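You operate a simulated robot arm through the tools that you are given. There is no shell and no other tool. Be economical: measure what you need, move in short steps, check, and stop when the job is done.

Carry out the task below with a simulated two-armed robot. There is one attempt and no reset: what you move stays moved.

TASK
Pump soap on the sponge once, hold the black tray still and scrub the scum off it.
Fine: put the sponge back. What is to be rubbed or washed off counts as gone when no trace of it is left.
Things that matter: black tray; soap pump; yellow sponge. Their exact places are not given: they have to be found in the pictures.

It is judged by the outcome, as a careful person would: the job done as asked, and still so three seconds after it is handed in. It fails if anything else is knocked over, pushed out of place, dropped, spilled or broken.

THE ROBOT
Two 6-joint arms with two-finger parallel grippers on one trunk, on a base that drives. Base frame: it is fixed to the floor where the robot stands at the start and does not move with it; the origin is under the middle of the robot, x ahead of it, y to its left, z up; the surface under the hand at the start is at about z = 0.88. Lengths are in m, angles in degrees, forces in N, time in s.
The left shoulder is at the start at [-0.07, 0.177, 0.845], the right one opposite. With the tool pointing down near the work surface each hand reaches from about 0.1 to 0.72 m from the robot's upright axis, wherever it stands, measured 20 degrees to its own side. Places, roughly: soap pump [0.8, 0.1, 1]. Payload 1.57 kg a hand.
The tool frame of a hand sits at the grasp point between the pads (the TCP): z along the fingers, y along the line on which they close. The tips reach 0.03 m beyond it. The gripper opens to 0.08 m. The fingers are 0.017 m wide and 0.012 m thick; the gripper's body (0.04 by 0.082 m) begins 0.08 m behind the TCP.
Orientation is told as [roll, pitch, yaw] about the base's x, y, z axes, in that order, counted from this pose: with the fingers straight down and closing along the base's y, the tool's x points along the base's -x, its y along +y and its z along -z.

THE INTERFACE
- The arms move only by the tool nudge_tool. It takes "left_rows", "right_rows" or both (then of equal length, played together; a hand with none holds still); each is a list that holds one entry, the list of rows, each a list of 7 numbers: the shift along the tool's x, y, z in m, then the turn, a rotation vector about the tool's x, y, z in degrees, then the opening, from 0 (shut) to 1 (fully open). In form: [[[tx, ty, tz, wx, wy, wz, gripper], ...]]. A call has 1 to 12 rows; each row shifts and turns the commanded pose from where the row before left it, along the tool's axes as they then stand. A row lasts 0.2 s, in which the tool goes at most 0.05 m and 8.6 degrees; a call with a longer step from one row to the next is refused whole, and so is a gripper value outside its range. A pose out of reach is approached as far as the arm can. The call stops where the force on the tool passes 40 N (or 10 N more than at its start, if that is more) or the arm is blocked; 0.2 s more then pass. The fingers move at their own pace (about 0.072 m/s each) and stop on an object; they squeeze with about 26 N. The grip force told is the motor's: it shows also when the fingers shut on nothing. Time passes only in rows, and 0.2 s behind the last, so rows that do not move let the fingers close. The reply holds the time, the measured pose of the TCP, the force on the tool along the base axes, the opening and the grip force, in the units named above and with some noise, with the torque about the TCP (base axes, N m) and any sound that the robot's microphone picked up.
- Cameras (640 x 400 px; columns grow to the right, rows downward): "scene" is now at [0.0427, 0.0256, 1.5822]; the picture's right is [0.27, -0.96, 0.00], its down [-0.58, -0.16, -0.80] and it looks along [0.77, 0.21, -0.61] (base axes); focal length 260 px, centre (320, 200). "left" rides on the left gripper at [0.072, 0.007, -0.122] in its tool frame; the picture's right is [-0.09, 1.00, 0.00], its down [-0.84, -0.08, -0.54] and it looks along [-0.54, -0.05, 0.84] (tool axes); focal length 238 px, centre (320, 200). "right" rides on the right gripper at [0.072, -0.007, -0.122] in its tool frame; the picture's right is [0.09, 1.00, 0.00], its down [-0.84, 0.08, -0.54] and it looks along [-0.54, 0.05, 0.84] (tool axes); focal length 238 px, centre (320, 200).
- grab_frame(camera): a new picture of that camera. No time passes.
- lift_body(by): slides the trunk up (or, below 0, down) by that many m; the arms and the scene camera ride with it, the base frame stays. It gives what a move gives, with no picture.
- steer(legs): drives the robot by 1 to 6 legs, each [ahead, left, turn to the left] in m, m and degrees, along the robot's own axes; the way and the turn of a leg run together, so that a leg with both is an arc; at most 1.5 m and 180 degrees a leg. The arms and the cameras ride along, it lands a little off, and it stops where it bumps. It gives what a move gives.
- pan_tilt(pan, tilt): turns the head with the scene camera to pan (to the left, within 143 degrees either way) and tilt (down, from -29 to 69), counted from straight ahead of the robot. It gives what a move gives.
- measure_at(camera, pixels): for up to 12 pixels [column, row] of the newest picture of that camera ("zoom" is the newest enlarged one), the place [x, y, z] in the base frame of the surface seen there, good to about 0.002 m. No time passes.
- inspect(camera, box): a new picture of the part [left, top, right, bottom] of that camera's present view, enlarged. No time passes.
- sign_off(): hands the job in; it is judged then, once.

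Keep the steps short. Do not move on a guess: measure, check each grasp and each placing, and mend mistakes. In all there are 80 turns and 62 pictures (those below and enlarged ones count). Leave the grippers open and the arms clear of the work at the hand-in unless told otherwise, and finish with a single line.

The tools are called after ">>>" by a JSON object that holds its "op" and its "data". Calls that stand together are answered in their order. nudge_tool: Moves the arms, as the interface text tells. Its arguments: {"type":"object","properties":{"left_rows":{"type":"array"},"right_rows":{"type":"array"}},"required":[]} The other tools are called the same way: lift_body (by) slides the trunk up or down; steer (legs) drives the base; pan_tilt (pan, tilt) turns the head that bears the scene camera; grab_frame (camera) takes a picture; measure_at (camera, pixels) gives the place of the surface under pixels of a picture; inspect (camera, box) takes an enlarged picture of a part of a camera's view; sign_off () hands the job in.

At the start:

```text
clock: 0.0
left_eef_pos: [0.4105, 0.3488, 1.2773]
left_tool_rot: [0.0, 0.0, -0.1]
left_ft_force: [-1.0, 0.3, 0.1]
left_wrist_torque: [0.01, 0.0, 0.0]
left_grip_width: 0.0798
left_grasp_force: 0.0
right_eef_pos: [0.4142, 0.0082, 1.288]
right_tool_rot: [0.1, 0.0, 0.0]
right_ft_force: [1.3, -1.1, -0.7]
right_wrist_torque: [-0.01, -0.01, -0.02]
right_grip_width: 0.08
right_grasp_force: 0.0
trunk travel left (down, up): [-0.286, 0.041]
robot x, y, heading: [0.0006, 0.0006, -0.0]
head pan, tilt: [15.7, 37.3]
```

scene: 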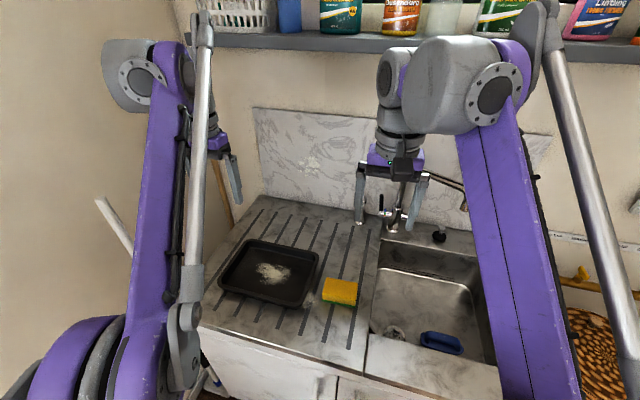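
right: 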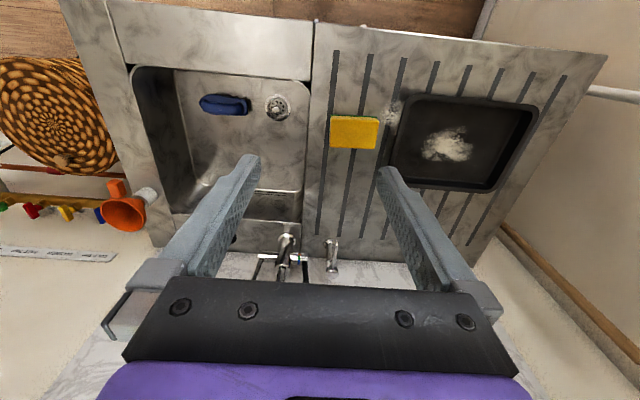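
left: 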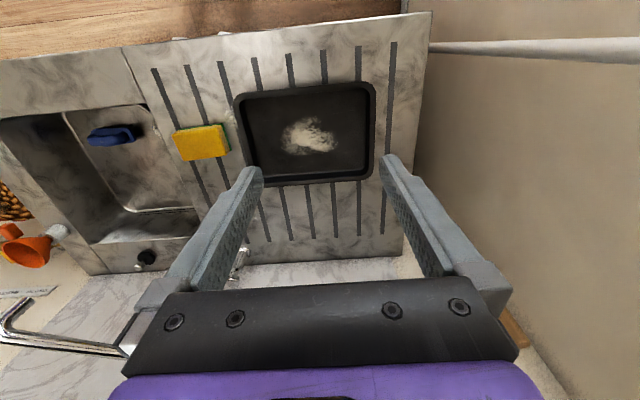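

I see the tray with a whitish patch, and the yellow sponge at its right. A chrome thing behind the sponge, near the tap, is probably the pump. I'll measure these in the right picture and zoom in on the pump area.

>>> {"op": "measure_at", "data": {"camera": "right", "pixels": [[330, 117], [380, 118], [330, 147], [376, 148], [400, 96], [540, 108], [393, 180], [490, 190], [445, 145], [332, 240], [332, 268], [420, 230]]}}

>>> {"op": "inspect", "data": {"camera": "scene", "box": [340, 140, 480, 260]}}

>>> {"op": "inspect", "data": {"camera": "right", "box": [310, 80, 570, 290]}}

```text
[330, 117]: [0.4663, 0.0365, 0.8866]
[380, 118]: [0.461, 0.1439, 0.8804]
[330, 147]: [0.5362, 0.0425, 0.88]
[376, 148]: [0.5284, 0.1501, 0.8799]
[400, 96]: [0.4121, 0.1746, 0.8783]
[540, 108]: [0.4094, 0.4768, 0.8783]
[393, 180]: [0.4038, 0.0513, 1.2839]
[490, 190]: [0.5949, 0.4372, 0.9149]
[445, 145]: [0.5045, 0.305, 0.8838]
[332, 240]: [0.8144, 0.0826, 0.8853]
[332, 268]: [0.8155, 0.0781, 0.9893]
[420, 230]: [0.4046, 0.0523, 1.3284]
```

```text
3.33 times, centred on (410, 200) of scene
```

zoom: 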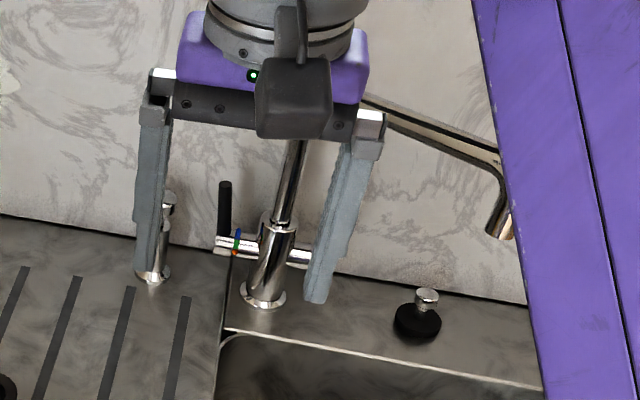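

```text
1.90 times, centred on (440, 185) of right
```

zoom: 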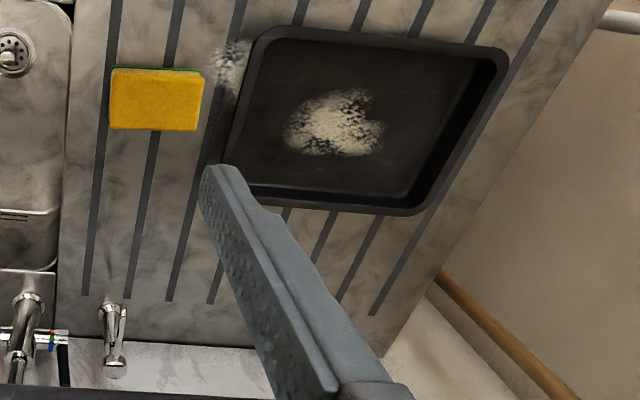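

The pump is at about (0.815, 0.08) and its head is hidden by the right hand. I'll move that hand 0.15 m to the right and look again.

>>> {"op": "nudge_tool", "data": {"right_rows": [[[0.0, -0.05, 0, 0, 0, 0, 1], [0.0, -0.05, 0, 0, 0, 0, 1], [0.0, -0.05, 0, 0, 0, 0, 1], [0.0, -0.03, 0, 0, 0, 0, 1]]]}}

>>> {"op": "inspect", "data": {"camera": "scene", "box": [300, 140, 440, 227]}}

>>> {"op": "inspect", "data": {"camera": "scene", "box": [210, 220, 390, 332]}}

```text
clock: 1.0
left_eef_pos: [0.4113, 0.3475, 1.2775]
left_tool_rot: [0.0, 0.0, 0.1]
left_ft_force: [0.0, -0.6, 1.0]
left_wrist_torque: [0.01, 0.02, -0.02]
left_grip_width: 0.08
left_grasp_force: 0.0
right_eef_pos: [0.4147, -0.1718, 1.2884]
right_tool_rot: [0.1, 0.0, 0.0]
right_ft_force: [0.0, -1.0, -0.4]
right_wrist_torque: [0.03, -0.02, -0.02]
right_grip_width: 0.0803
right_grasp_force: 0.0
trunk travel left (down, up): [-0.286, 0.041]
robot x, y, heading: [-0.0006, 0.0001, -0.2]
head pan, tilt: [15.7, 37.3]
```

```text
4.57 times, centred on (370, 184) of scene
```

zoom: 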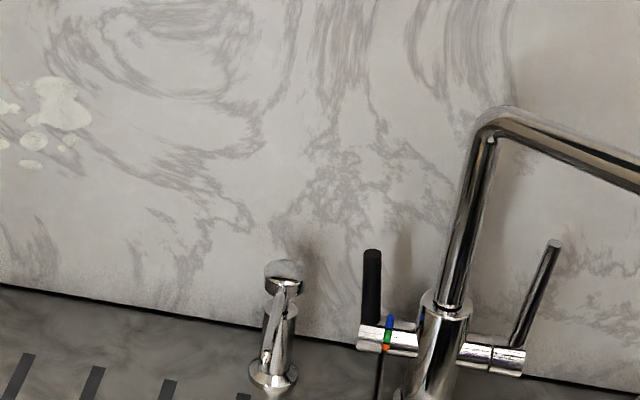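

```text
3.56 times, centred on (300, 276) of scene
```

zoom: 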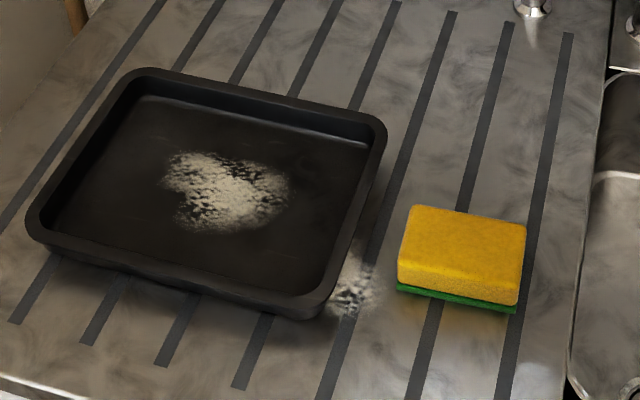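

The spout points at the robot and angles down, and the sponge lies with its green scourer down. I'll measure the sponge and tray in this zoom, then zoom tighter on the pump.

>>> {"op": "measure_at", "data": {"camera": "zoom", "pixels": [[412, 212], [520, 230], [514, 298], [402, 272], [460, 250], [518, 312], [205, 190], [150, 72], [378, 125], [310, 308], [35, 230], [225, 232]]}}

>>> {"op": "inspect", "data": {"camera": "scene", "box": [345, 190, 377, 230]}}

```text
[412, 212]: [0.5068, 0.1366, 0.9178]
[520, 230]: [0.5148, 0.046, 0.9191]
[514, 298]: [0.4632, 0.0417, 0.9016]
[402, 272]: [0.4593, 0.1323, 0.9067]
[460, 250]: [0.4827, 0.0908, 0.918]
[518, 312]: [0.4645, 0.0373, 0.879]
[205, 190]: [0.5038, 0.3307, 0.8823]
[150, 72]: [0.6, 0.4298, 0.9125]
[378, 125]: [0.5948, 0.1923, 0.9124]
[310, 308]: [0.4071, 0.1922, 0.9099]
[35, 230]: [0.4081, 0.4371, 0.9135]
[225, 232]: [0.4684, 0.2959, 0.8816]
```

```text
10.00 times, centred on (361, 210) of scene
```

zoom: 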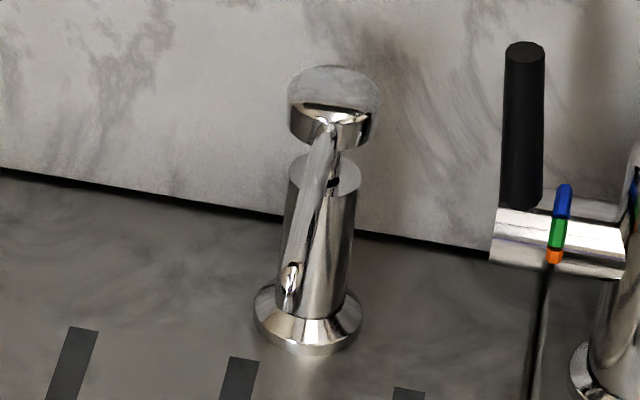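

>>> {"op": "measure_at", "data": {"camera": "zoom", "pixels": [[333, 85], [310, 120], [365, 130], [327, 125], [315, 180], [292, 270], [288, 303], [270, 318], [345, 335], [345, 300], [350, 180], [400, 220]]}}

```text
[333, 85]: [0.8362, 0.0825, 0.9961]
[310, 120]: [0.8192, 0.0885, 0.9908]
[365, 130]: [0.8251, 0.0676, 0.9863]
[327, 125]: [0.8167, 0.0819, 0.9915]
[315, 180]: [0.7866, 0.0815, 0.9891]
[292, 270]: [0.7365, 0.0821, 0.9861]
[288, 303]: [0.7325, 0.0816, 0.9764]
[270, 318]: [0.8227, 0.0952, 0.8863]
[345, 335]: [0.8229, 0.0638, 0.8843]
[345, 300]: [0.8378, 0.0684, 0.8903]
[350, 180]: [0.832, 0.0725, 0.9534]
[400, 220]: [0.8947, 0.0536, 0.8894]
```

Findings so far:
- **Pump:** the head top is at about (0.836, 0.08, 0.996). The spout runs toward me to (0.733, 0.082, 0.975).
- **Reach:** this is too far from here, so I have to drive ahead.

First I'll look steeply down to see the gap between the base and the cabinet.

>>> {"op": "pan_tilt", "data": {"pan": 0, "tilt": 69}}

>>> {"op": "grab_frame", "data": {"camera": "scene"}}

```text
clock: 2.0
left_eef_pos: [0.4117, 0.348, 1.2771]
left_tool_rot: [0.0, 0.0, 0.1]
left_ft_force: [0.7, 0.8, -0.1]
left_wrist_torque: [0.01, 0.01, 0.0]
left_grip_width: 0.0802
left_grasp_force: 0.1
right_eef_pos: [0.4138, -0.1714, 1.2873]
right_tool_rot: [-0.1, 0.0, -0.1]
right_ft_force: [0.2, 0.2, -0.4]
right_wrist_torque: [-0.01, 0.01, -0.03]
right_grip_width: 0.0801
right_grasp_force: 0.0
trunk travel left (down, up): [-0.286, 0.041]
robot x, y, heading: [-0.0009, -0.0007, 0.2]
head pan, tilt: [0.0, 68.8]
```

```text
53 pictures are left
```

scene: 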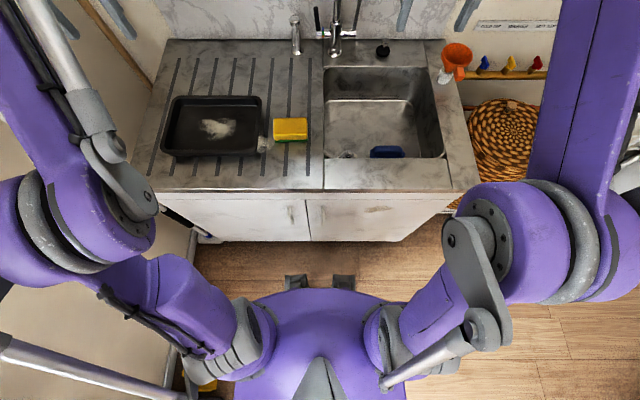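

>>> {"op": "measure_at", "data": {"camera": "scene", "pixels": [[320, 190], [310, 240], [296, 283], [343, 283], [320, 292], [205, 238], [180, 215], [335, 15], [318, 15], [350, 35], [402, 20], [465, 60]]}}

```text
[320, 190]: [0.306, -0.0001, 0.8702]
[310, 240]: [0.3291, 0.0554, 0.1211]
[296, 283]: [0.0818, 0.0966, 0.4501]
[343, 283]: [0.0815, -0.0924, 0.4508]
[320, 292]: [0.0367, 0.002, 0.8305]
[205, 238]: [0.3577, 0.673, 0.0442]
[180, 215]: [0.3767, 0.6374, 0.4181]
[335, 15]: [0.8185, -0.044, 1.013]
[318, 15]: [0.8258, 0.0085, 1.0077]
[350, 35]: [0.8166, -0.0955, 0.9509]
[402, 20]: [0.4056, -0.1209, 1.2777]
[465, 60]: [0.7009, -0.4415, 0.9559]
```

>>> {"op": "measure_at", "data": {"camera": "scene", "pixels": [[165, 210], [195, 230], [90, 370], [20, 345], [170, 395], [205, 383], [130, 220], [30, 280], [100, 60], [75, 15], [140, 285], [570, 290]]}}

>>> {"op": "pan_tilt", "data": {"pan": 50, "tilt": 45}}

>>> {"op": "grab_frame", "data": {"camera": "scene"}}

```text
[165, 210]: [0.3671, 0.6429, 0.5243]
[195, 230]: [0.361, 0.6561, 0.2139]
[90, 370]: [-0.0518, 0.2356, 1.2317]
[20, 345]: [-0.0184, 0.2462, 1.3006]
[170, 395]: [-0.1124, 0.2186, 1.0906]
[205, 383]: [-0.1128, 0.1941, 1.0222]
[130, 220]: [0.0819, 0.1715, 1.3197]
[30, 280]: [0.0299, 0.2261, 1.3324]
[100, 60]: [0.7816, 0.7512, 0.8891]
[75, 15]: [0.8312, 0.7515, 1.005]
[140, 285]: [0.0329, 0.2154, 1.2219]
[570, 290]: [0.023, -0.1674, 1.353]
```

```text
clock: 3.1
left_eef_pos: [0.4106, 0.3482, 1.2769]
left_tool_rot: [0.0, 0.0, 0.0]
left_ft_force: [0.5, 0.6, 0.1]
left_wrist_torque: [-0.01, -0.01, 0.0]
left_grip_width: 0.0803
left_grasp_force: 0.0
right_eef_pos: [0.4137, -0.1709, 1.2897]
right_tool_rot: [0.0, 0.0, 0.0]
right_ft_force: [0.4, 0.4, -0.7]
right_wrist_torque: [0.0, 0.01, 0.0]
right_grip_width: 0.08
right_grasp_force: 0.1
trunk travel left (down, up): [-0.286, 0.041]
robot x, y, heading: [0.002, -0.0011, -0.1]
head pan, tilt: [50.0, 45.0]
```

```text
52 pictures are left
```

scene: 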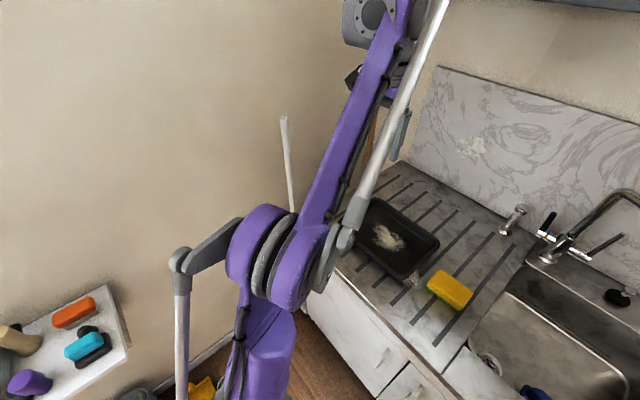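

The broom handle stands at y≈0.64, outside the arms, and the counter front is at x=0.306. The foremost robot part I can see is at x≈0.08, so driving 0.17 m ahead is clear. Then I'll point the head at the work.

>>> {"op": "steer", "data": {"legs": [[0.17, 0, 0]]}}

>>> {"op": "pan_tilt", "data": {"pan": 10, "tilt": 50}}

>>> {"op": "grab_frame", "data": {"camera": "scene"}}

```text
clock: 4.5
left_eef_pos: [0.5311, 0.3492, 1.2748]
left_tool_rot: [0.0, 0.2, 0.0]
left_ft_force: [-0.2, 0.1, -0.3]
left_wrist_torque: [-0.02, 0.01, -0.02]
left_grip_width: 0.0801
left_grasp_force: 0.1
right_eef_pos: [0.5345, -0.1707, 1.2862]
right_tool_rot: [0.0, 0.2, 0.1]
right_ft_force: [0.6, -0.2, -0.1]
right_wrist_torque: [-0.01, 0.08, -0.01]
right_grip_width: 0.0798
right_grasp_force: 0.2
trunk travel left (down, up): [-0.286, 0.041]
robot x, y, heading: [0.1158, -0.0033, 0.1]
head pan, tilt: [50.0, 45.0]
stopped in leg 1: the robot was blocked; the commanded pose is now the measured one
```

```text
clock: 5.5
left_eef_pos: [0.5258, 0.3496, 1.2762]
left_tool_rot: [0.0, -0.1, 0.1]
left_ft_force: [-0.5, 0.2, -0.8]
left_wrist_torque: [-0.01, -0.01, 0.0]
left_grip_width: 0.0802
left_grasp_force: 0.0
right_eef_pos: [0.5288, -0.1702, 1.2879]
right_tool_rot: [0.1, 0.0, 0.1]
right_ft_force: [0.4, -1.2, -0.3]
right_wrist_torque: [0.01, 0.0, -0.05]
right_grip_width: 0.0796
right_grasp_force: 0.0
trunk travel left (down, up): [-0.286, 0.041]
robot x, y, heading: [0.1161, -0.0003, 0.0]
head pan, tilt: [10.0, 50.0]
```

```text
51 pictures are left
```

scene: 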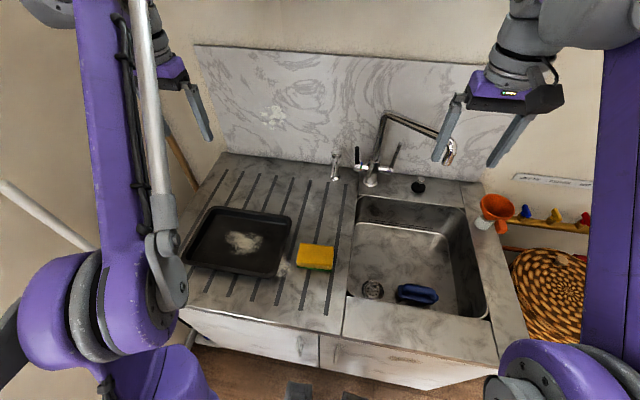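

The drive stopped against the counter at x=0.116 with nothing disturbed. From here I can reach the sponge, and the pump head with a tilted hand. I'll zoom on the sponge for exact numbers and turn the left hand 90° about its axis (camera to the left) while shifting it toward the sponge.

>>> {"op": "inspect", "data": {"camera": "scene", "box": [280, 230, 350, 280]}}

>>> {"op": "nudge_tool", "data": {"left_rows": [[[0, 0, 0.0, 0, 0, 8.5, 1], [0, 0, 0, 0, 0, 8.5, 1], [0, 0, 0, 0, 0, 8.5, 1], [0, 0, 0, 0, 0, 8.5, 1], [0, 0, 0, 0, 0, 8.5, 1], [0, 0, 0, 0, 0, 8.5, 1], [0, 0, 0, 0, 0, 8.5, 1], [0, 0, 0, 0, 0, 8.5, 1], [0, 0, 0, 0, 0, 8.5, 1], [0, 0, 0, 0, 0, 8.5, 1], [0, 0, 0, 0, 0, 5.0, 1]]]}}

```text
8.00 times, centred on (315, 255) of scene
```

zoom: 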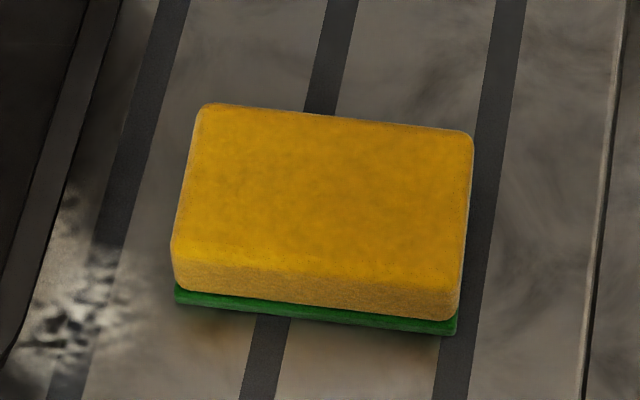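

```text
clock: 7.9
left_eef_pos: [0.5257, 0.3481, 1.2765]
left_tool_rot: [0.0, 0.0, -90.1]
left_ft_force: [-0.2, 0.3, -0.3]
left_wrist_torque: [0.02, 0.02, 0.01]
left_grip_width: 0.0797
left_grasp_force: 0.0
right_eef_pos: [0.5284, -0.1705, 1.2875]
right_tool_rot: [0.0, -0.2, 0.1]
right_ft_force: [-0.2, 0.5, -0.8]
right_wrist_torque: [-0.02, 0.02, -0.01]
right_grip_width: 0.0802
right_grasp_force: 0.0
trunk travel left (down, up): [-0.286, 0.041]
robot x, y, heading: [0.1133, 0.0011, 0.1]
head pan, tilt: [10.0, 50.0]
```

>>> {"op": "measure_at", "data": {"camera": "zoom", "pixels": [[210, 112], [464, 138], [176, 246], [456, 285], [325, 120], [310, 270], [310, 292], [325, 190], [190, 180], [465, 220], [178, 300], [455, 330]]}}

```text
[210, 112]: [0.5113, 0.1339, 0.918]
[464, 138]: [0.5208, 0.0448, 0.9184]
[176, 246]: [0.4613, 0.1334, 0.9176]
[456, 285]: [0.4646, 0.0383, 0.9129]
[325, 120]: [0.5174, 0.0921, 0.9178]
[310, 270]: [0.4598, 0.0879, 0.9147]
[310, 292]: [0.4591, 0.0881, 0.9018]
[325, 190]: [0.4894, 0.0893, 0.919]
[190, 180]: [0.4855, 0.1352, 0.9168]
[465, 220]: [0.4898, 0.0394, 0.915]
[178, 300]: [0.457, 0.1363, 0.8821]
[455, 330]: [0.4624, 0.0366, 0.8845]
```

The sponge's centre is (0.490, 0.088), its size is 0.062 by 0.10, its top is at z=0.918, and it is turned about +3°. This is the place to return it to. I'll grip it near its left end at (0.488, 0.118), so the hand stays clear of the spout later. First I move above it at z≈1.03.

>>> {"op": "nudge_tool", "data": {"left_rows": [[[-0.04, -0.008, 0.02, 0, 0, -3, 1], [-0.04, -0.008, 0.02, 0, 0, 0, 1], [-0.04, -0.008, 0.02, 0, 0, 0, 1], [-0.04, -0.008, 0.02, 0, 0, 0, 1], [-0.04, -0.008, 0.02, 0, 0, 0, 1], [-0.03, -0.008, 0.03, 0, 0, 0, 1], [0, 0, 0.04, 0, 0, 0, 1], [0, 0, 0.04, 0, 0, 0, 1], [0, 0, 0.03, 0, 0, 0, 1], [0, 0, 0, 0, 0, 0, 1]]]}}

>>> {"op": "grab_frame", "data": {"camera": "scene"}}

>>> {"op": "grab_frame", "data": {"camera": "left"}}

```text
clock: 10.1
left_eef_pos: [0.4893, 0.1171, 1.0375]
left_tool_rot: [0.1, 0.1, -86.9]
left_ft_force: [-0.1, 0.2, -0.3]
left_wrist_torque: [0.01, 0.04, 0.01]
left_grip_width: 0.0799
left_grasp_force: 0.1
right_eef_pos: [0.5293, -0.171, 1.2871]
right_tool_rot: [-0.1, 0.0, 0.1]
right_ft_force: [-0.7, 0.2, 0.7]
right_wrist_torque: [0.01, -0.02, -0.02]
right_grip_width: 0.0803
right_grasp_force: 0.1
trunk travel left (down, up): [-0.286, 0.041]
robot x, y, heading: [0.1151, 0.002, 0.2]
head pan, tilt: [10.0, 50.0]
```

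```text
49 pictures are left
```

scene: 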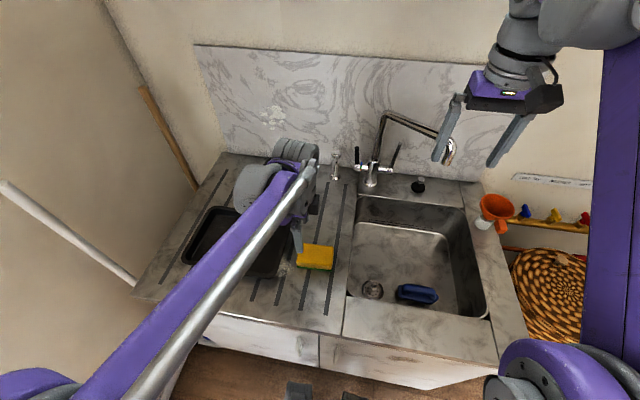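

```text
48 pictures are left
```

left: 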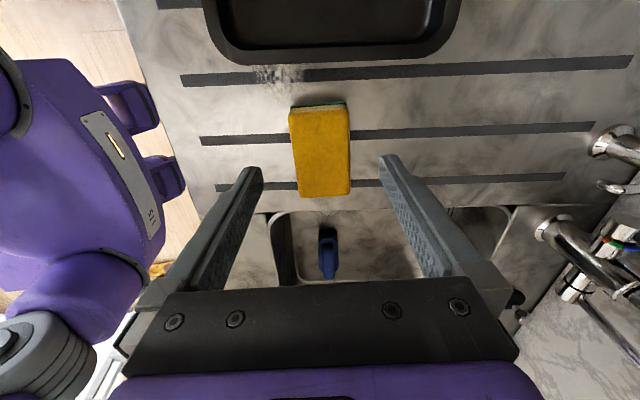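

The sponge lies centred between the fingers. I descend 0.12 m to z≈0.918 and then close.

>>> {"op": "nudge_tool", "data": {"left_rows": [[[0, 0, 0.03, 0, 0, 0, 1], [0, 0, 0.03, 0, 0, 0, 1], [0, 0, 0.03, 0, 0, 0, 1], [0, 0, 0.02, 0, 0, 0, 1], [0, 0, 0.009, 0, 0, 0, 1], [0, 0, 0, 0, 0, 0, 1], [0, 0, 0, 0, 0, 0, 0.6], [0, 0, 0, 0, 0, 0, 0.6], [0, 0, 0, 0, 0, 0, 0.5], [0, 0, 0, 0, 0, 0, 0.5]]]}}

>>> {"op": "grab_frame", "data": {"camera": "left"}}

```text
clock: 12.3
left_eef_pos: [0.4878, 0.1181, 0.9186]
left_tool_rot: [0.1, 0.0, -86.9]
left_ft_force: [0.1, 0.5, -0.2]
left_wrist_torque: [0.02, 0.0, 0.01]
left_grip_width: 0.061
left_grasp_force: 26.1
right_eef_pos: [0.5286, -0.1709, 1.2873]
right_tool_rot: [0.0, 0.0, 0.1]
right_ft_force: [0.2, -0.3, 0.8]
right_wrist_torque: [-0.01, 0.02, -0.02]
right_grip_width: 0.0801
right_grasp_force: 0.0
trunk travel left (down, up): [-0.286, 0.041]
robot x, y, heading: [0.1127, -0.0017, -0.0]
head pan, tilt: [10.0, 50.0]
```

```text
47 pictures are left
```

left: 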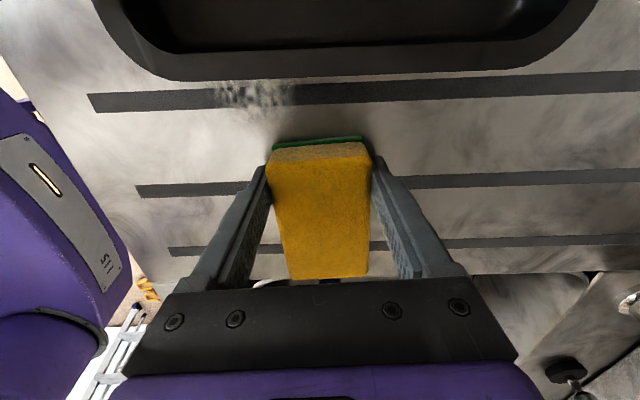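

The grip is firm at 0.061 m and 26 N. I lift 15 mm and carry it ahead along x to just under the spout, with hand x≈0.73 and y≈0.116.

>>> {"op": "nudge_tool", "data": {"left_rows": [[[0, 0, -0.015, 0, 0, 0, 0.5], [-0.0025, 0.04, 0, 0, 0, 0, 0.5], [-0.0025, 0.04, 0, 0, 0, 0, 0.5], [-0.0025, 0.04, 0, 0, 0, 0, 0.5], [-0.0025, 0.04, 0, 0, 0, 0, 0.5], [-0.0025, 0.02, 0, 0, 0, 0, 0.5], [0, 0, 0, 0, 0, 0, 0.5]]]}}

>>> {"op": "inspect", "data": {"camera": "scene", "box": [240, 120, 440, 260]}}

>>> {"op": "grab_frame", "data": {"camera": "left"}}

```text
clock: 13.9
left_eef_pos: [0.6687, 0.1143, 0.9324]
left_tool_rot: [-0.1, 0.0, -86.9]
left_ft_force: [0.1, -0.3, -0.8]
left_wrist_torque: [0.01, 0.01, 0.0]
left_grip_width: 0.0607
left_grasp_force: 25.9
right_eef_pos: [0.5292, -0.171, 1.2871]
right_tool_rot: [0.0, -0.1, 0.1]
right_ft_force: [-0.1, -0.4, 0.7]
right_wrist_torque: [-0.02, 0.0, 0.05]
right_grip_width: 0.08
right_grasp_force: 0.1
trunk travel left (down, up): [-0.286, 0.041]
robot x, y, heading: [0.115, -0.0005, 0.4]
head pan, tilt: [10.0, 50.0]
```

```text
2.86 times, centred on (340, 190) of scene
```

zoom: 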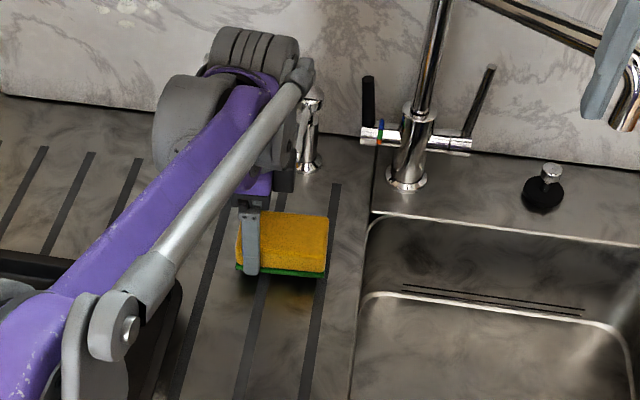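

```text
45 pictures are left
```

left: 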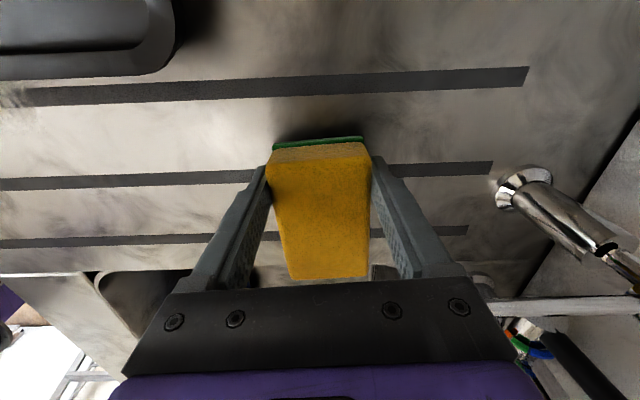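

The spout clears the right side of the gripper (y≈0.082 against the body's edge at 0.094, and it is lower). I move the last 0.062 m ahead.

>>> {"op": "nudge_tool", "data": {"left_rows": [[[-0.0015, 0.031, 0, 0, 0, 0, 0.5], [-0.0015, 0.031, 0, 0, 0, 0, 0.5], [0, 0, 0, 0, 0, 0, 0.5]]]}}

>>> {"op": "inspect", "data": {"camera": "scene", "box": [280, 120, 400, 240]}}

>>> {"op": "inspect", "data": {"camera": "right", "box": [320, 100, 640, 300]}}

```text
clock: 14.7
left_eef_pos: [0.7297, 0.1149, 0.9338]
left_tool_rot: [0.0, 0.0, -86.9]
left_ft_force: [-0.1, 1.3, -0.1]
left_wrist_torque: [0.0, -0.01, -0.01]
left_grip_width: 0.0607
left_grasp_force: 26.2
right_eef_pos: [0.5287, -0.1716, 1.2877]
right_tool_rot: [0.0, -0.1, 0.1]
right_ft_force: [0.1, -0.3, 0.1]
right_wrist_torque: [0.03, 0.01, -0.03]
right_grip_width: 0.0798
right_grasp_force: 0.1
trunk travel left (down, up): [-0.286, 0.041]
robot x, y, heading: [0.1101, -0.0006, -0.1]
head pan, tilt: [10.0, 50.0]
```

```text
3.33 times, centred on (340, 180) of scene
```

zoom: 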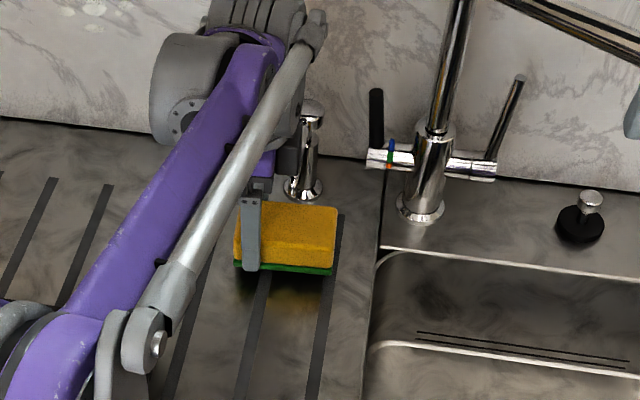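

```text
2.00 times, centred on (480, 200) of right
```

zoom: 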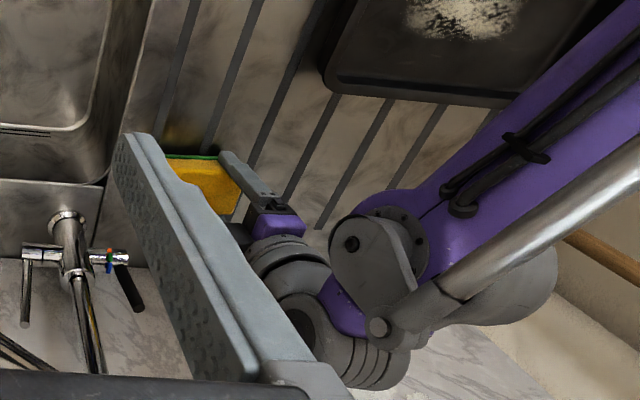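

I can't clearly see the spout next to the hand, so I zoom there.

>>> {"op": "inspect", "data": {"camera": "scene", "box": [315, 145, 355, 205]}}

```text
6.67 times, centred on (335, 175) of scene
```

zoom: 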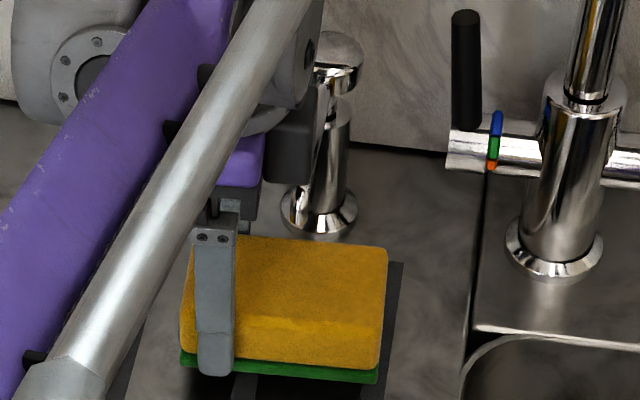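

>>> {"op": "measure_at", "data": {"camera": "zoom", "pixels": [[300, 130], [292, 165], [318, 100], [345, 55], [308, 190], [240, 200], [320, 300], [326, 155], [340, 85], [250, 270], [370, 260], [460, 30]]}}

```text
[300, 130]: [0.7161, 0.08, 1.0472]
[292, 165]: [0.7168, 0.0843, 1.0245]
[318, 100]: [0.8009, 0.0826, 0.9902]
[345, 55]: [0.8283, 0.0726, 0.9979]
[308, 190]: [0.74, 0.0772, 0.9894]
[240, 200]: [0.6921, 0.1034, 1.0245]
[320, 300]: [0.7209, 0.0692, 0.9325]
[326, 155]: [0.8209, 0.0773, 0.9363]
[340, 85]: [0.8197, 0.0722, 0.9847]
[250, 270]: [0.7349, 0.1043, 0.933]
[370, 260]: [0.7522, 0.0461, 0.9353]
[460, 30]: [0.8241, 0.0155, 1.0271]
```

The sponge lies under the spout tip (0.733, 0.082). The dark block of the hand at z≥1.02 stays above the spout's 0.99. I lower the sponge 14 mm onto the counter, open, and rise.

>>> {"op": "nudge_tool", "data": {"left_rows": [[[0, 0, 0.007, 0, 0, 0, 0.5], [0, 0, 0.007, 0, 0, 0, 0.5], [0, 0, 0, 0, 0, 0, 0.5], [0, 0, 0, 0, 0, 0, 1], [0, 0, 0, 0, 0, 0, 1], [0, 0, -0.03, 0, 0, 0, 1], [0, 0, -0.04, 0, 0, 0, 1], [0, 0, -0.04, 0, 0, 0, 1], [0, 0, -0.04, 0, 0, 0, 1], [0, 0, 0, 0, 0, 0, 1]]]}}

>>> {"op": "inspect", "data": {"camera": "scene", "box": [300, 120, 380, 220]}}

```text
clock: 16.9
left_eef_pos: [0.7288, 0.114, 1.0685]
left_tool_rot: [-0.1, 0.0, -86.9]
left_ft_force: [0.9, -0.6, 1.1]
left_wrist_torque: [-0.02, -0.03, 0.0]
left_grip_width: 0.08
left_grasp_force: 0.0
right_eef_pos: [0.5289, -0.1706, 1.2879]
right_tool_rot: [0.0, -0.1, 0.1]
right_ft_force: [0.2, -0.5, 0.3]
right_wrist_torque: [-0.01, 0.0, 0.0]
right_grip_width: 0.0799
right_grasp_force: 0.1
trunk travel left (down, up): [-0.286, 0.041]
robot x, y, heading: [0.1113, 0.0008, -0.1]
head pan, tilt: [10.0, 50.0]
```

```text
4.00 times, centred on (340, 170) of scene
```

zoom: 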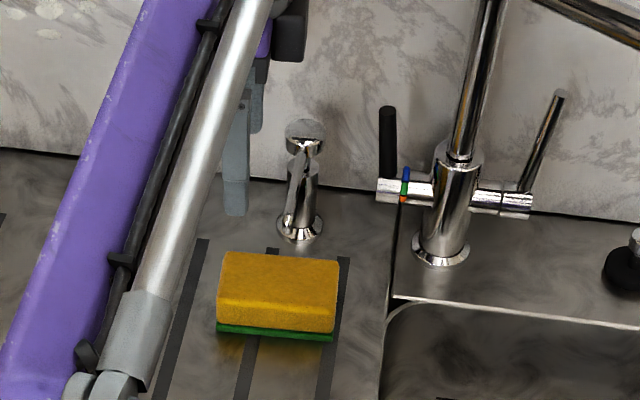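

The sponge is down. I check its place against the spout tip.

>>> {"op": "measure_at", "data": {"camera": "zoom", "pixels": [[225, 258], [335, 265], [222, 300], [333, 320], [287, 215], [288, 225], [292, 195], [305, 130], [312, 150], [300, 148], [236, 212], [280, 290]]}}

```text
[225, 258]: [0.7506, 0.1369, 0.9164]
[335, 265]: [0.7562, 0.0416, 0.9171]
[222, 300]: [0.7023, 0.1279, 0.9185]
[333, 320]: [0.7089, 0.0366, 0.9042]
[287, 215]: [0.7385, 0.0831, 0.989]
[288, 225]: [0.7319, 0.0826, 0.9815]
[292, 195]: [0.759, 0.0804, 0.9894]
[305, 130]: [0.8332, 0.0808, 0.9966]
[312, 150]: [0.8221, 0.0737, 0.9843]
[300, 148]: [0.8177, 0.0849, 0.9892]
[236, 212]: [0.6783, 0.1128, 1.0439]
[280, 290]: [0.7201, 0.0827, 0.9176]
```

The spout tip (0.735, 0.082) is over the middle of the sponge, and the pump head's top centre is at (0.836, 0.08, 0.996). I close the left fingers, rise a little, shift right to y≈0.08, and tilt the fingers 24° forward to gain reach.

>>> {"op": "nudge_tool", "data": {"left_rows": [[[-0.01, 0, -0.03, 0, 0, -3, 0], [-0.01, 0, -0.01, -8, 0, 0, 0], [-0.014, 0, 0, -8, 0, 0, 0], [0, 0, 0, -8, 0, 0, 0], [0, 0, 0, 0, 0, 0, 0], [0, 0, 0, 0, 0, 0, 0]]]}}

>>> {"op": "inspect", "data": {"camera": "scene", "box": [280, 80, 420, 220]}}

```text
clock: 18.3
left_eef_pos: [0.7342, 0.0815, 1.1087]
left_tool_rot: [24.1, -0.1, -83.8]
left_ft_force: [0.4, -0.5, -0.4]
left_wrist_torque: [-0.01, 0.01, 0.01]
left_grip_width: 0.0
left_grasp_force: 20.7
right_eef_pos: [0.5292, -0.1711, 1.2875]
right_tool_rot: [0.0, -0.1, 0.2]
right_ft_force: [0.2, 0.1, 0.1]
right_wrist_torque: [0.0, -0.02, 0.03]
right_grip_width: 0.0802
right_grasp_force: 0.1
trunk travel left (down, up): [-0.286, 0.041]
robot x, y, heading: [0.1133, 0.0001, 0.2]
head pan, tilt: [10.0, 50.0]
```

```text
2.86 times, centred on (350, 150) of scene
```

zoom: 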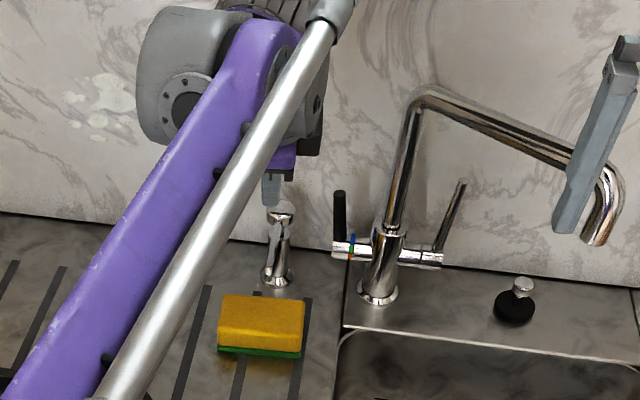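

The tilt is as wanted. I move 0.099 m ahead at constant height to be over the head.

>>> {"op": "nudge_tool", "data": {"left_rows": [[[-0.0041, 0.03, 0.0134, 0, 0, 0, 0], [-0.0041, 0.03, 0.0134, 0, 0, 0, 0], [-0.0041, 0.03, 0.0134, 0, 0, 0, 0], [0, 0, 0, 0, 0, 0, 0]]]}}

>>> {"op": "inspect", "data": {"camera": "scene", "box": [290, 90, 400, 210]}}

>>> {"op": "grab_frame", "data": {"camera": "left"}}

```text
clock: 19.3
left_eef_pos: [0.8232, 0.0804, 1.1041]
left_tool_rot: [24.1, 0.1, -83.8]
left_ft_force: [-0.7, 0.4, -0.3]
left_wrist_torque: [-0.02, 0.0, 0.02]
left_grip_width: 0.0
left_grasp_force: 21.3
left hand out of reach, approached as far as the arm can: row 3
right_eef_pos: [0.5284, -0.1696, 1.2884]
right_tool_rot: [0.1, -0.1, 0.2]
right_ft_force: [-0.5, 0.3, -0.4]
right_wrist_torque: [-0.02, -0.01, 0.06]
right_grip_width: 0.0798
right_grasp_force: 0.0
trunk travel left (down, up): [-0.286, 0.041]
robot x, y, heading: [0.116, 0.0009, -0.1]
head pan, tilt: [10.0, 50.0]
```

```text
3.33 times, centred on (345, 150) of scene
```

zoom: 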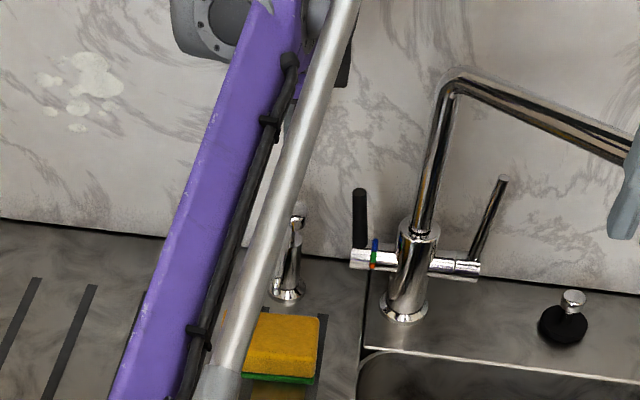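

```text
38 pictures are left
```

left: 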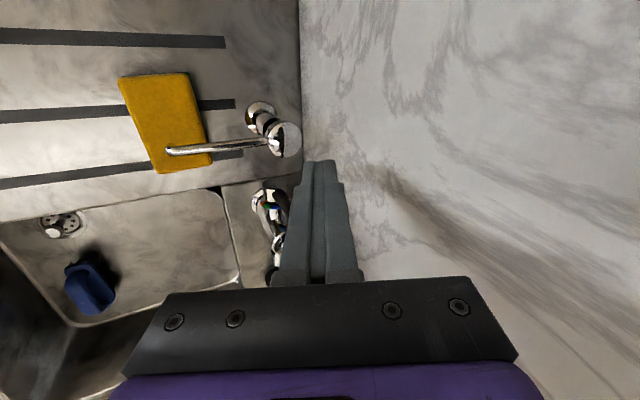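

The arm ended about 10 mm short, at its reach limit. Lower down the reach grows, so I descend 50 mm, still above the head, and check.

>>> {"op": "nudge_tool", "data": {"left_rows": [[[0, -0.0102, 0.0229, 0, 0, 0, 0], [0, -0.0102, 0.0229, 0, 0, 0, 0], [0, 0, 0, 0, 0, 0, 0]]]}}

>>> {"op": "inspect", "data": {"camera": "left", "box": [200, 60, 400, 200]}}

```text
clock: 20.1
left_eef_pos: [0.8243, 0.0809, 1.053]
left_tool_rot: [24.1, 0.1, -83.9]
left_ft_force: [0.1, -0.5, -0.2]
left_wrist_torque: [0.03, 0.01, -0.01]
left_grip_width: 0.0
left_grasp_force: 22.1
right_eef_pos: [0.5284, -0.1714, 1.2881]
right_tool_rot: [0.0, -0.1, 0.1]
right_ft_force: [-0.4, 0.1, -1.2]
right_wrist_torque: [0.0, -0.01, 0.01]
right_grip_width: 0.08
right_grasp_force: 0.0
trunk travel left (down, up): [-0.286, 0.041]
robot x, y, heading: [0.1153, 0.0043, 0.1]
head pan, tilt: [10.0, 50.0]
```

```text
2.86 times, centred on (300, 130) of left
```

zoom: 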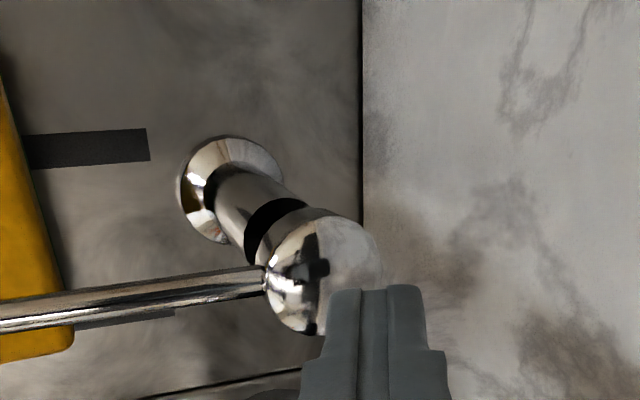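

>>> {"op": "measure_at", "data": {"camera": "zoom", "pixels": [[325, 225], [300, 250], [340, 240], [370, 250], [378, 275], [320, 270], [350, 270], [275, 280], [310, 320], [375, 300], [345, 222]]}}

```text
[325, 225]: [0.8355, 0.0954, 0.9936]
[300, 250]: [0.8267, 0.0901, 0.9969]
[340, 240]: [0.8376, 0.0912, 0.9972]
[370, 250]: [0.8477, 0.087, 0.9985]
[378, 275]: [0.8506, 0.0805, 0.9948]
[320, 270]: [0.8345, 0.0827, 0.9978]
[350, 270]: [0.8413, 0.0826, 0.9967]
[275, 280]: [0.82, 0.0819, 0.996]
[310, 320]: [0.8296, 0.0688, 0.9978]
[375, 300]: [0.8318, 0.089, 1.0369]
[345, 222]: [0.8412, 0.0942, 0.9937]
```

The head's centre is (0.836, 0.081) and my fingertip's contact edge is near x=0.825. I shift 9 mm ahead and come down 16 mm, to just above the head.

>>> {"op": "nudge_tool", "data": {"left_rows": [[[-0.001, 0.0082, 0.0036, 0, 0, 0, 0], [0, -0.0065, 0.0146, 0, 0, 0, 0], [0, 0, 0, 0, 0, 0, 0]]]}}

>>> {"op": "inspect", "data": {"camera": "left", "box": [200, 60, 400, 200]}}

```text
clock: 20.9
left_eef_pos: [0.8341, 0.0801, 1.0376]
left_tool_rot: [24.0, 0.1, -83.9]
left_ft_force: [-0.6, 0.2, 0.9]
left_wrist_torque: [0.0, 0.01, 0.01]
left_grip_width: 0.0003
left_grasp_force: 21.6
right_eef_pos: [0.5297, -0.1712, 1.2877]
right_tool_rot: [0.0, 0.0, 0.1]
right_ft_force: [-0.9, -0.5, -0.4]
right_wrist_torque: [0.01, 0.01, 0.0]
right_grip_width: 0.0802
right_grasp_force: 0.0
trunk travel left (down, up): [-0.286, 0.041]
robot x, y, heading: [0.1138, -0.0042, 0.1]
head pan, tilt: [10.0, 50.0]
```

```text
2.86 times, centred on (300, 130) of left
```

zoom: 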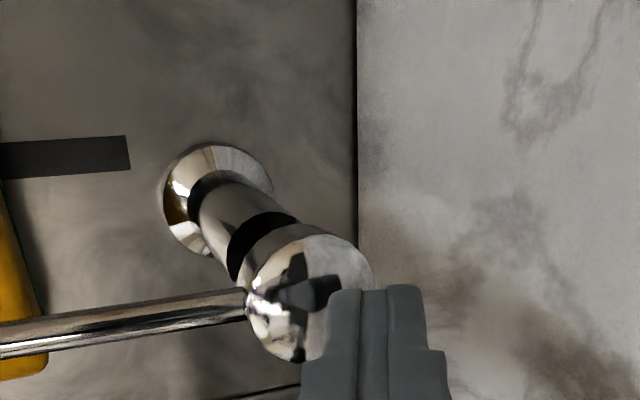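

The tip is over the head's centre, about 7 mm above it. I press straight down in small rows and watch the force.

>>> {"op": "nudge_tool", "data": {"left_rows": [[[0, -0.002, 0.0046, 0, 0, 0, 0], [0, -0.002, 0.0046, 0, 0, 0, 0], [0, -0.002, 0.0046, 0, 0, 0, 0], [0, -0.002, 0.0046, 0, 0, 0, 0], [0, 0, 0, 0, 0, 0, 0]]]}}

>>> {"op": "inspect", "data": {"camera": "left", "box": [100, 40, 420, 240]}}

```text
clock: 22.1
left_eef_pos: [0.8332, 0.08, 1.0182]
left_tool_rot: [24.1, 0.0, -83.9]
left_ft_force: [2.3, -0.8, 10.5]
left_wrist_torque: [-0.03, -0.08, -0.02]
left_grip_width: 0.0002
left_grasp_force: 21.4
right_eef_pos: [0.5294, -0.1701, 1.2876]
right_tool_rot: [0.0, -0.1, 0.0]
right_ft_force: [0.3, -0.4, -0.4]
right_wrist_torque: [-0.01, -0.03, -0.01]
right_grip_width: 0.0802
right_grasp_force: 0.0
trunk travel left (down, up): [-0.286, 0.041]
robot x, y, heading: [0.1121, 0.0015, 0.1]
head pan, tilt: [10.0, 50.0]
```

```text
2.00 times, centred on (260, 140) of left
```

zoom: 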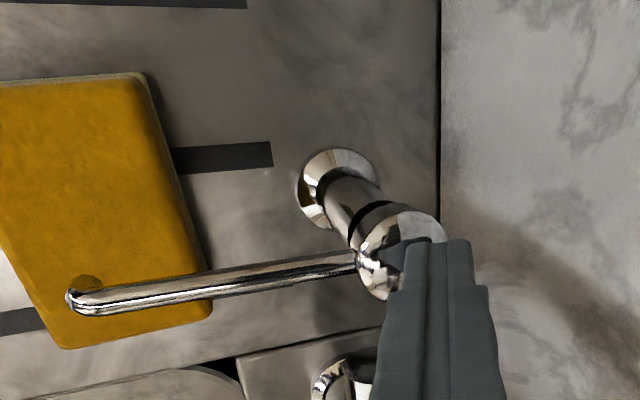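

The head is going down against about 10 N, with no soap visible yet. I continue the same stroke.

>>> {"op": "nudge_tool", "data": {"left_rows": [[[0, -0.002, 0.0046, 0, 0, 0, 0], [0, -0.002, 0.0046, 0, 0, 0, 0], [0, 0, 0, 0, 0, 0, 0]]]}}

>>> {"op": "inspect", "data": {"camera": "left", "box": [100, 40, 420, 240]}}

```text
clock: 22.7
left_eef_pos: [0.8322, 0.0794, 1.0149]
left_tool_rot: [24.6, 0.1, -84.0]
left_ft_force: [2.0, -0.8, 29.9]
left_wrist_torque: [0.01, -0.13, -0.01]
left_grip_width: 0.0002
left_grasp_force: 21.4
right_eef_pos: [0.5276, -0.1718, 1.2885]
right_tool_rot: [0.0, -0.3, 0.1]
right_ft_force: [-0.1, 0.6, -0.4]
right_wrist_torque: [0.0, 0.01, 0.02]
right_grip_width: 0.0801
right_grasp_force: 0.1
trunk travel left (down, up): [-0.286, 0.041]
robot x, y, heading: [0.1174, -0.0006, -0.1]
head pan, tilt: [10.0, 50.0]
stopped in row 3 (left hand): the force on the tool passed its limit at 44 N (the readings are from after the stop); the commanded pose is now the measured one
```

```text
2.00 times, centred on (260, 140) of left
```

zoom: 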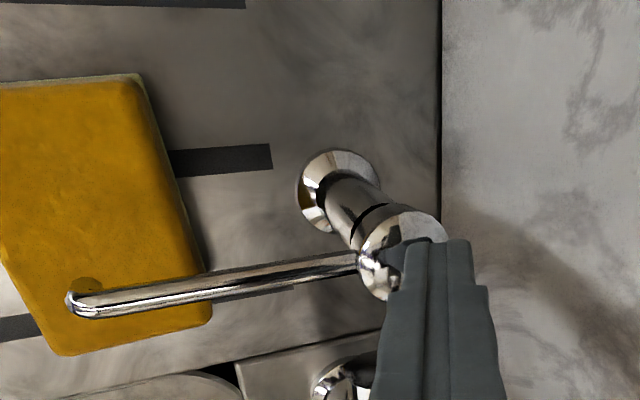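

The stroke reached its bottom stop at about 16 mm and 44 N. I rise straight up to release the head and look at the sponge.

>>> {"op": "nudge_tool", "data": {"left_rows": [[[0, 0.008, -0.018, 0, 0, 0, 0], [0, 0.016, -0.036, 0, 0, 0, 0], [0, 0.016, -0.036, 0, 0, 0, 0], [0, 0, 0, 0, 0, 0, 0]]]}}

>>> {"op": "inspect", "data": {"camera": "left", "box": [90, 50, 330, 200]}}

```text
clock: 23.7
left_eef_pos: [0.8244, 0.0822, 1.1043]
left_tool_rot: [24.3, 0.0, -84.1]
left_ft_force: [-0.4, 0.3, 0.1]
left_wrist_torque: [-0.02, -0.02, -0.04]
left_grip_width: 0.0
left_grasp_force: 21.3
left hand out of reach, approached as far as the arm can: row 3
right_eef_pos: [0.5297, -0.1708, 1.2877]
right_tool_rot: [-0.1, 0.0, 0.2]
right_ft_force: [0.7, 0.5, -0.2]
right_wrist_torque: [0.01, 0.0, 0.02]
right_grip_width: 0.0802
right_grasp_force: 0.0
trunk travel left (down, up): [-0.286, 0.041]
robot x, y, heading: [0.1126, 0.0055, 0.2]
head pan, tilt: [10.0, 50.0]
```

```text
2.67 times, centred on (210, 125) of left
```

zoom: 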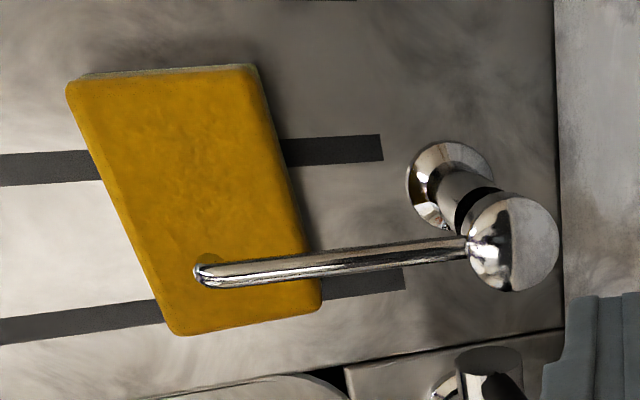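

The head sprang back. There is a small spot by the spout tip that may be soap. I move the hand back and up, then look from the scene camera.

>>> {"op": "nudge_tool", "data": {"left_rows": [[[0.0, -0.03, -0.03, 0, 0, 0, 0], [0.03, -0.03, -0.03, 8, 0, 0, 0], [0.03, -0.03, -0.03, 8, 0, 0, 0.5], [0.03, -0.03, 0, 8, 0, 0, 1], [0, 0, 0, 0, 0, 6, 1], [0, 0, 0, 0, 0, 0, 1]]]}}

>>> {"op": "inspect", "data": {"camera": "scene", "box": [315, 150, 365, 210]}}

>>> {"op": "grab_frame", "data": {"camera": "left"}}

```text
refused: row 2 steps farther than a row can; nothing moved
```

```text
6.67 times, centred on (340, 180) of scene
```

zoom: 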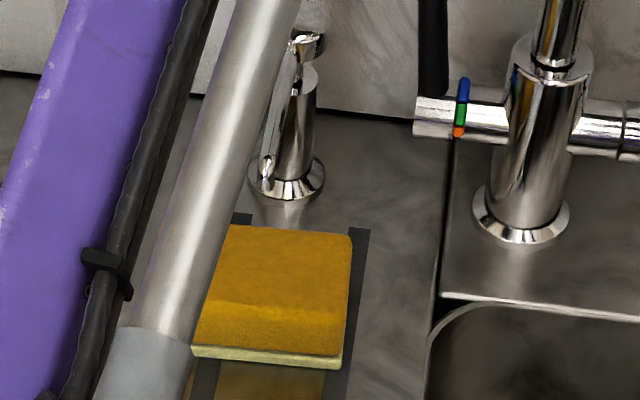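

```text
31 pictures are left
```

left: 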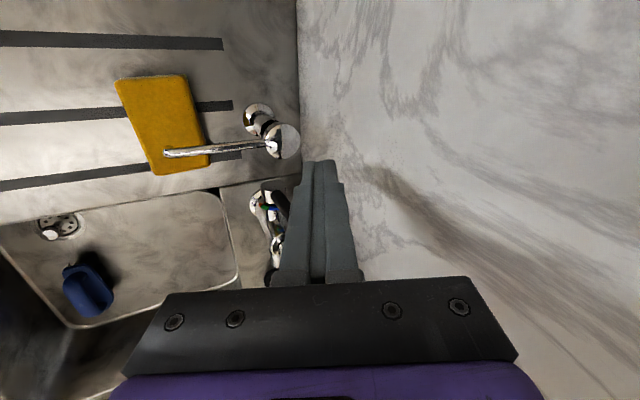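

The scourer layer turned pale and the yellow darkened, so the soap got into the sponge. My rows were too long. I redo the retreat with shorter steps back above the sponge's left end, straighten the tool and open.

>>> {"op": "nudge_tool", "data": {"left_rows": [[[0.0, -0.021, -0.0093, 0, 0, 0, 0], [0.014, -0.021, -0.0093, 0, 0, 0, 0], [0.014, -0.021, -0.0093, 0, 0, 0, 0], [0.0146, -0.02, -0.0093, 0, 0, 0, 0], [0, 0, 0, 8, 0, 0, 0.5], [0, 0, 0, 8, 0, 0, 1], [0, 0, 0, 8.3, 0, 0, 1], [0, 0, 0, 0, 0, 3, 1], [0, 0, 0, 0, 0, 0, 1]]]}}

>>> {"op": "grab_frame", "data": {"camera": "left"}}

```text
clock: 25.7
left_eef_pos: [0.7304, 0.1138, 1.1053]
left_tool_rot: [0.0, 0.0, -87.0]
left_ft_force: [0.4, -1.0, -0.2]
left_wrist_torque: [0.0, -0.02, 0.02]
left_grip_width: 0.0799
left_grasp_force: 0.0
right_eef_pos: [0.5305, -0.1713, 1.2876]
right_tool_rot: [0.0, 0.0, 0.2]
right_ft_force: [-0.8, 0.5, 0.0]
right_wrist_torque: [0.0, -0.04, 0.01]
right_grip_width: 0.0801
right_grasp_force: 0.2
trunk travel left (down, up): [-0.286, 0.041]
robot x, y, heading: [0.1128, -0.0019, 0.1]
head pan, tilt: [10.0, 50.0]
```

```text
30 pictures are left
```

left: 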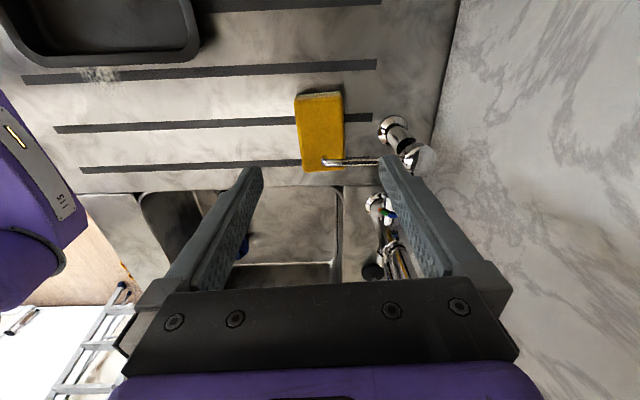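

I'm back above it and straight. I descend 0.186 m to the earlier grip height and close.

>>> {"op": "nudge_tool", "data": {"left_rows": [[[0, 0, 0.04, 0, 0, 0, 1], [0, 0, 0.04, 0, 0, 0, 1], [0, 0, 0.04, 0, 0, 0, 1], [0, 0, 0.03, 0, 0, 0, 1], [0, 0, 0.025, 0, 0, 0, 1], [0, 0, 0.011, 0, 0, 0, 1], [0, 0, 0, 0, 0, 0, 1], [0, 0, 0, 0, 0, 0, 0.5], [0, 0, 0, 0, 0, 0, 0.5], [0, 0, 0, 0, 0, 0, 0.5]]]}}

```text
clock: 27.9
left_eef_pos: [0.7308, 0.1141, 0.9181]
left_tool_rot: [0.0, 0.0, -87.1]
left_ft_force: [-0.9, 0.2, -0.6]
left_wrist_torque: [0.0, 0.01, 0.02]
left_grip_width: 0.0608
left_grasp_force: 26.4
right_eef_pos: [0.5289, -0.1708, 1.2887]
right_tool_rot: [0.0, 0.0, 0.0]
right_ft_force: [0.0, 0.0, 0.0]
right_wrist_torque: [-0.01, 0.02, 0.0]
right_grip_width: 0.08
right_grasp_force: 0.0
trunk travel left (down, up): [-0.286, 0.041]
robot x, y, heading: [0.1139, 0.0004, 0.4]
head pan, tilt: [10.0, 50.0]
```

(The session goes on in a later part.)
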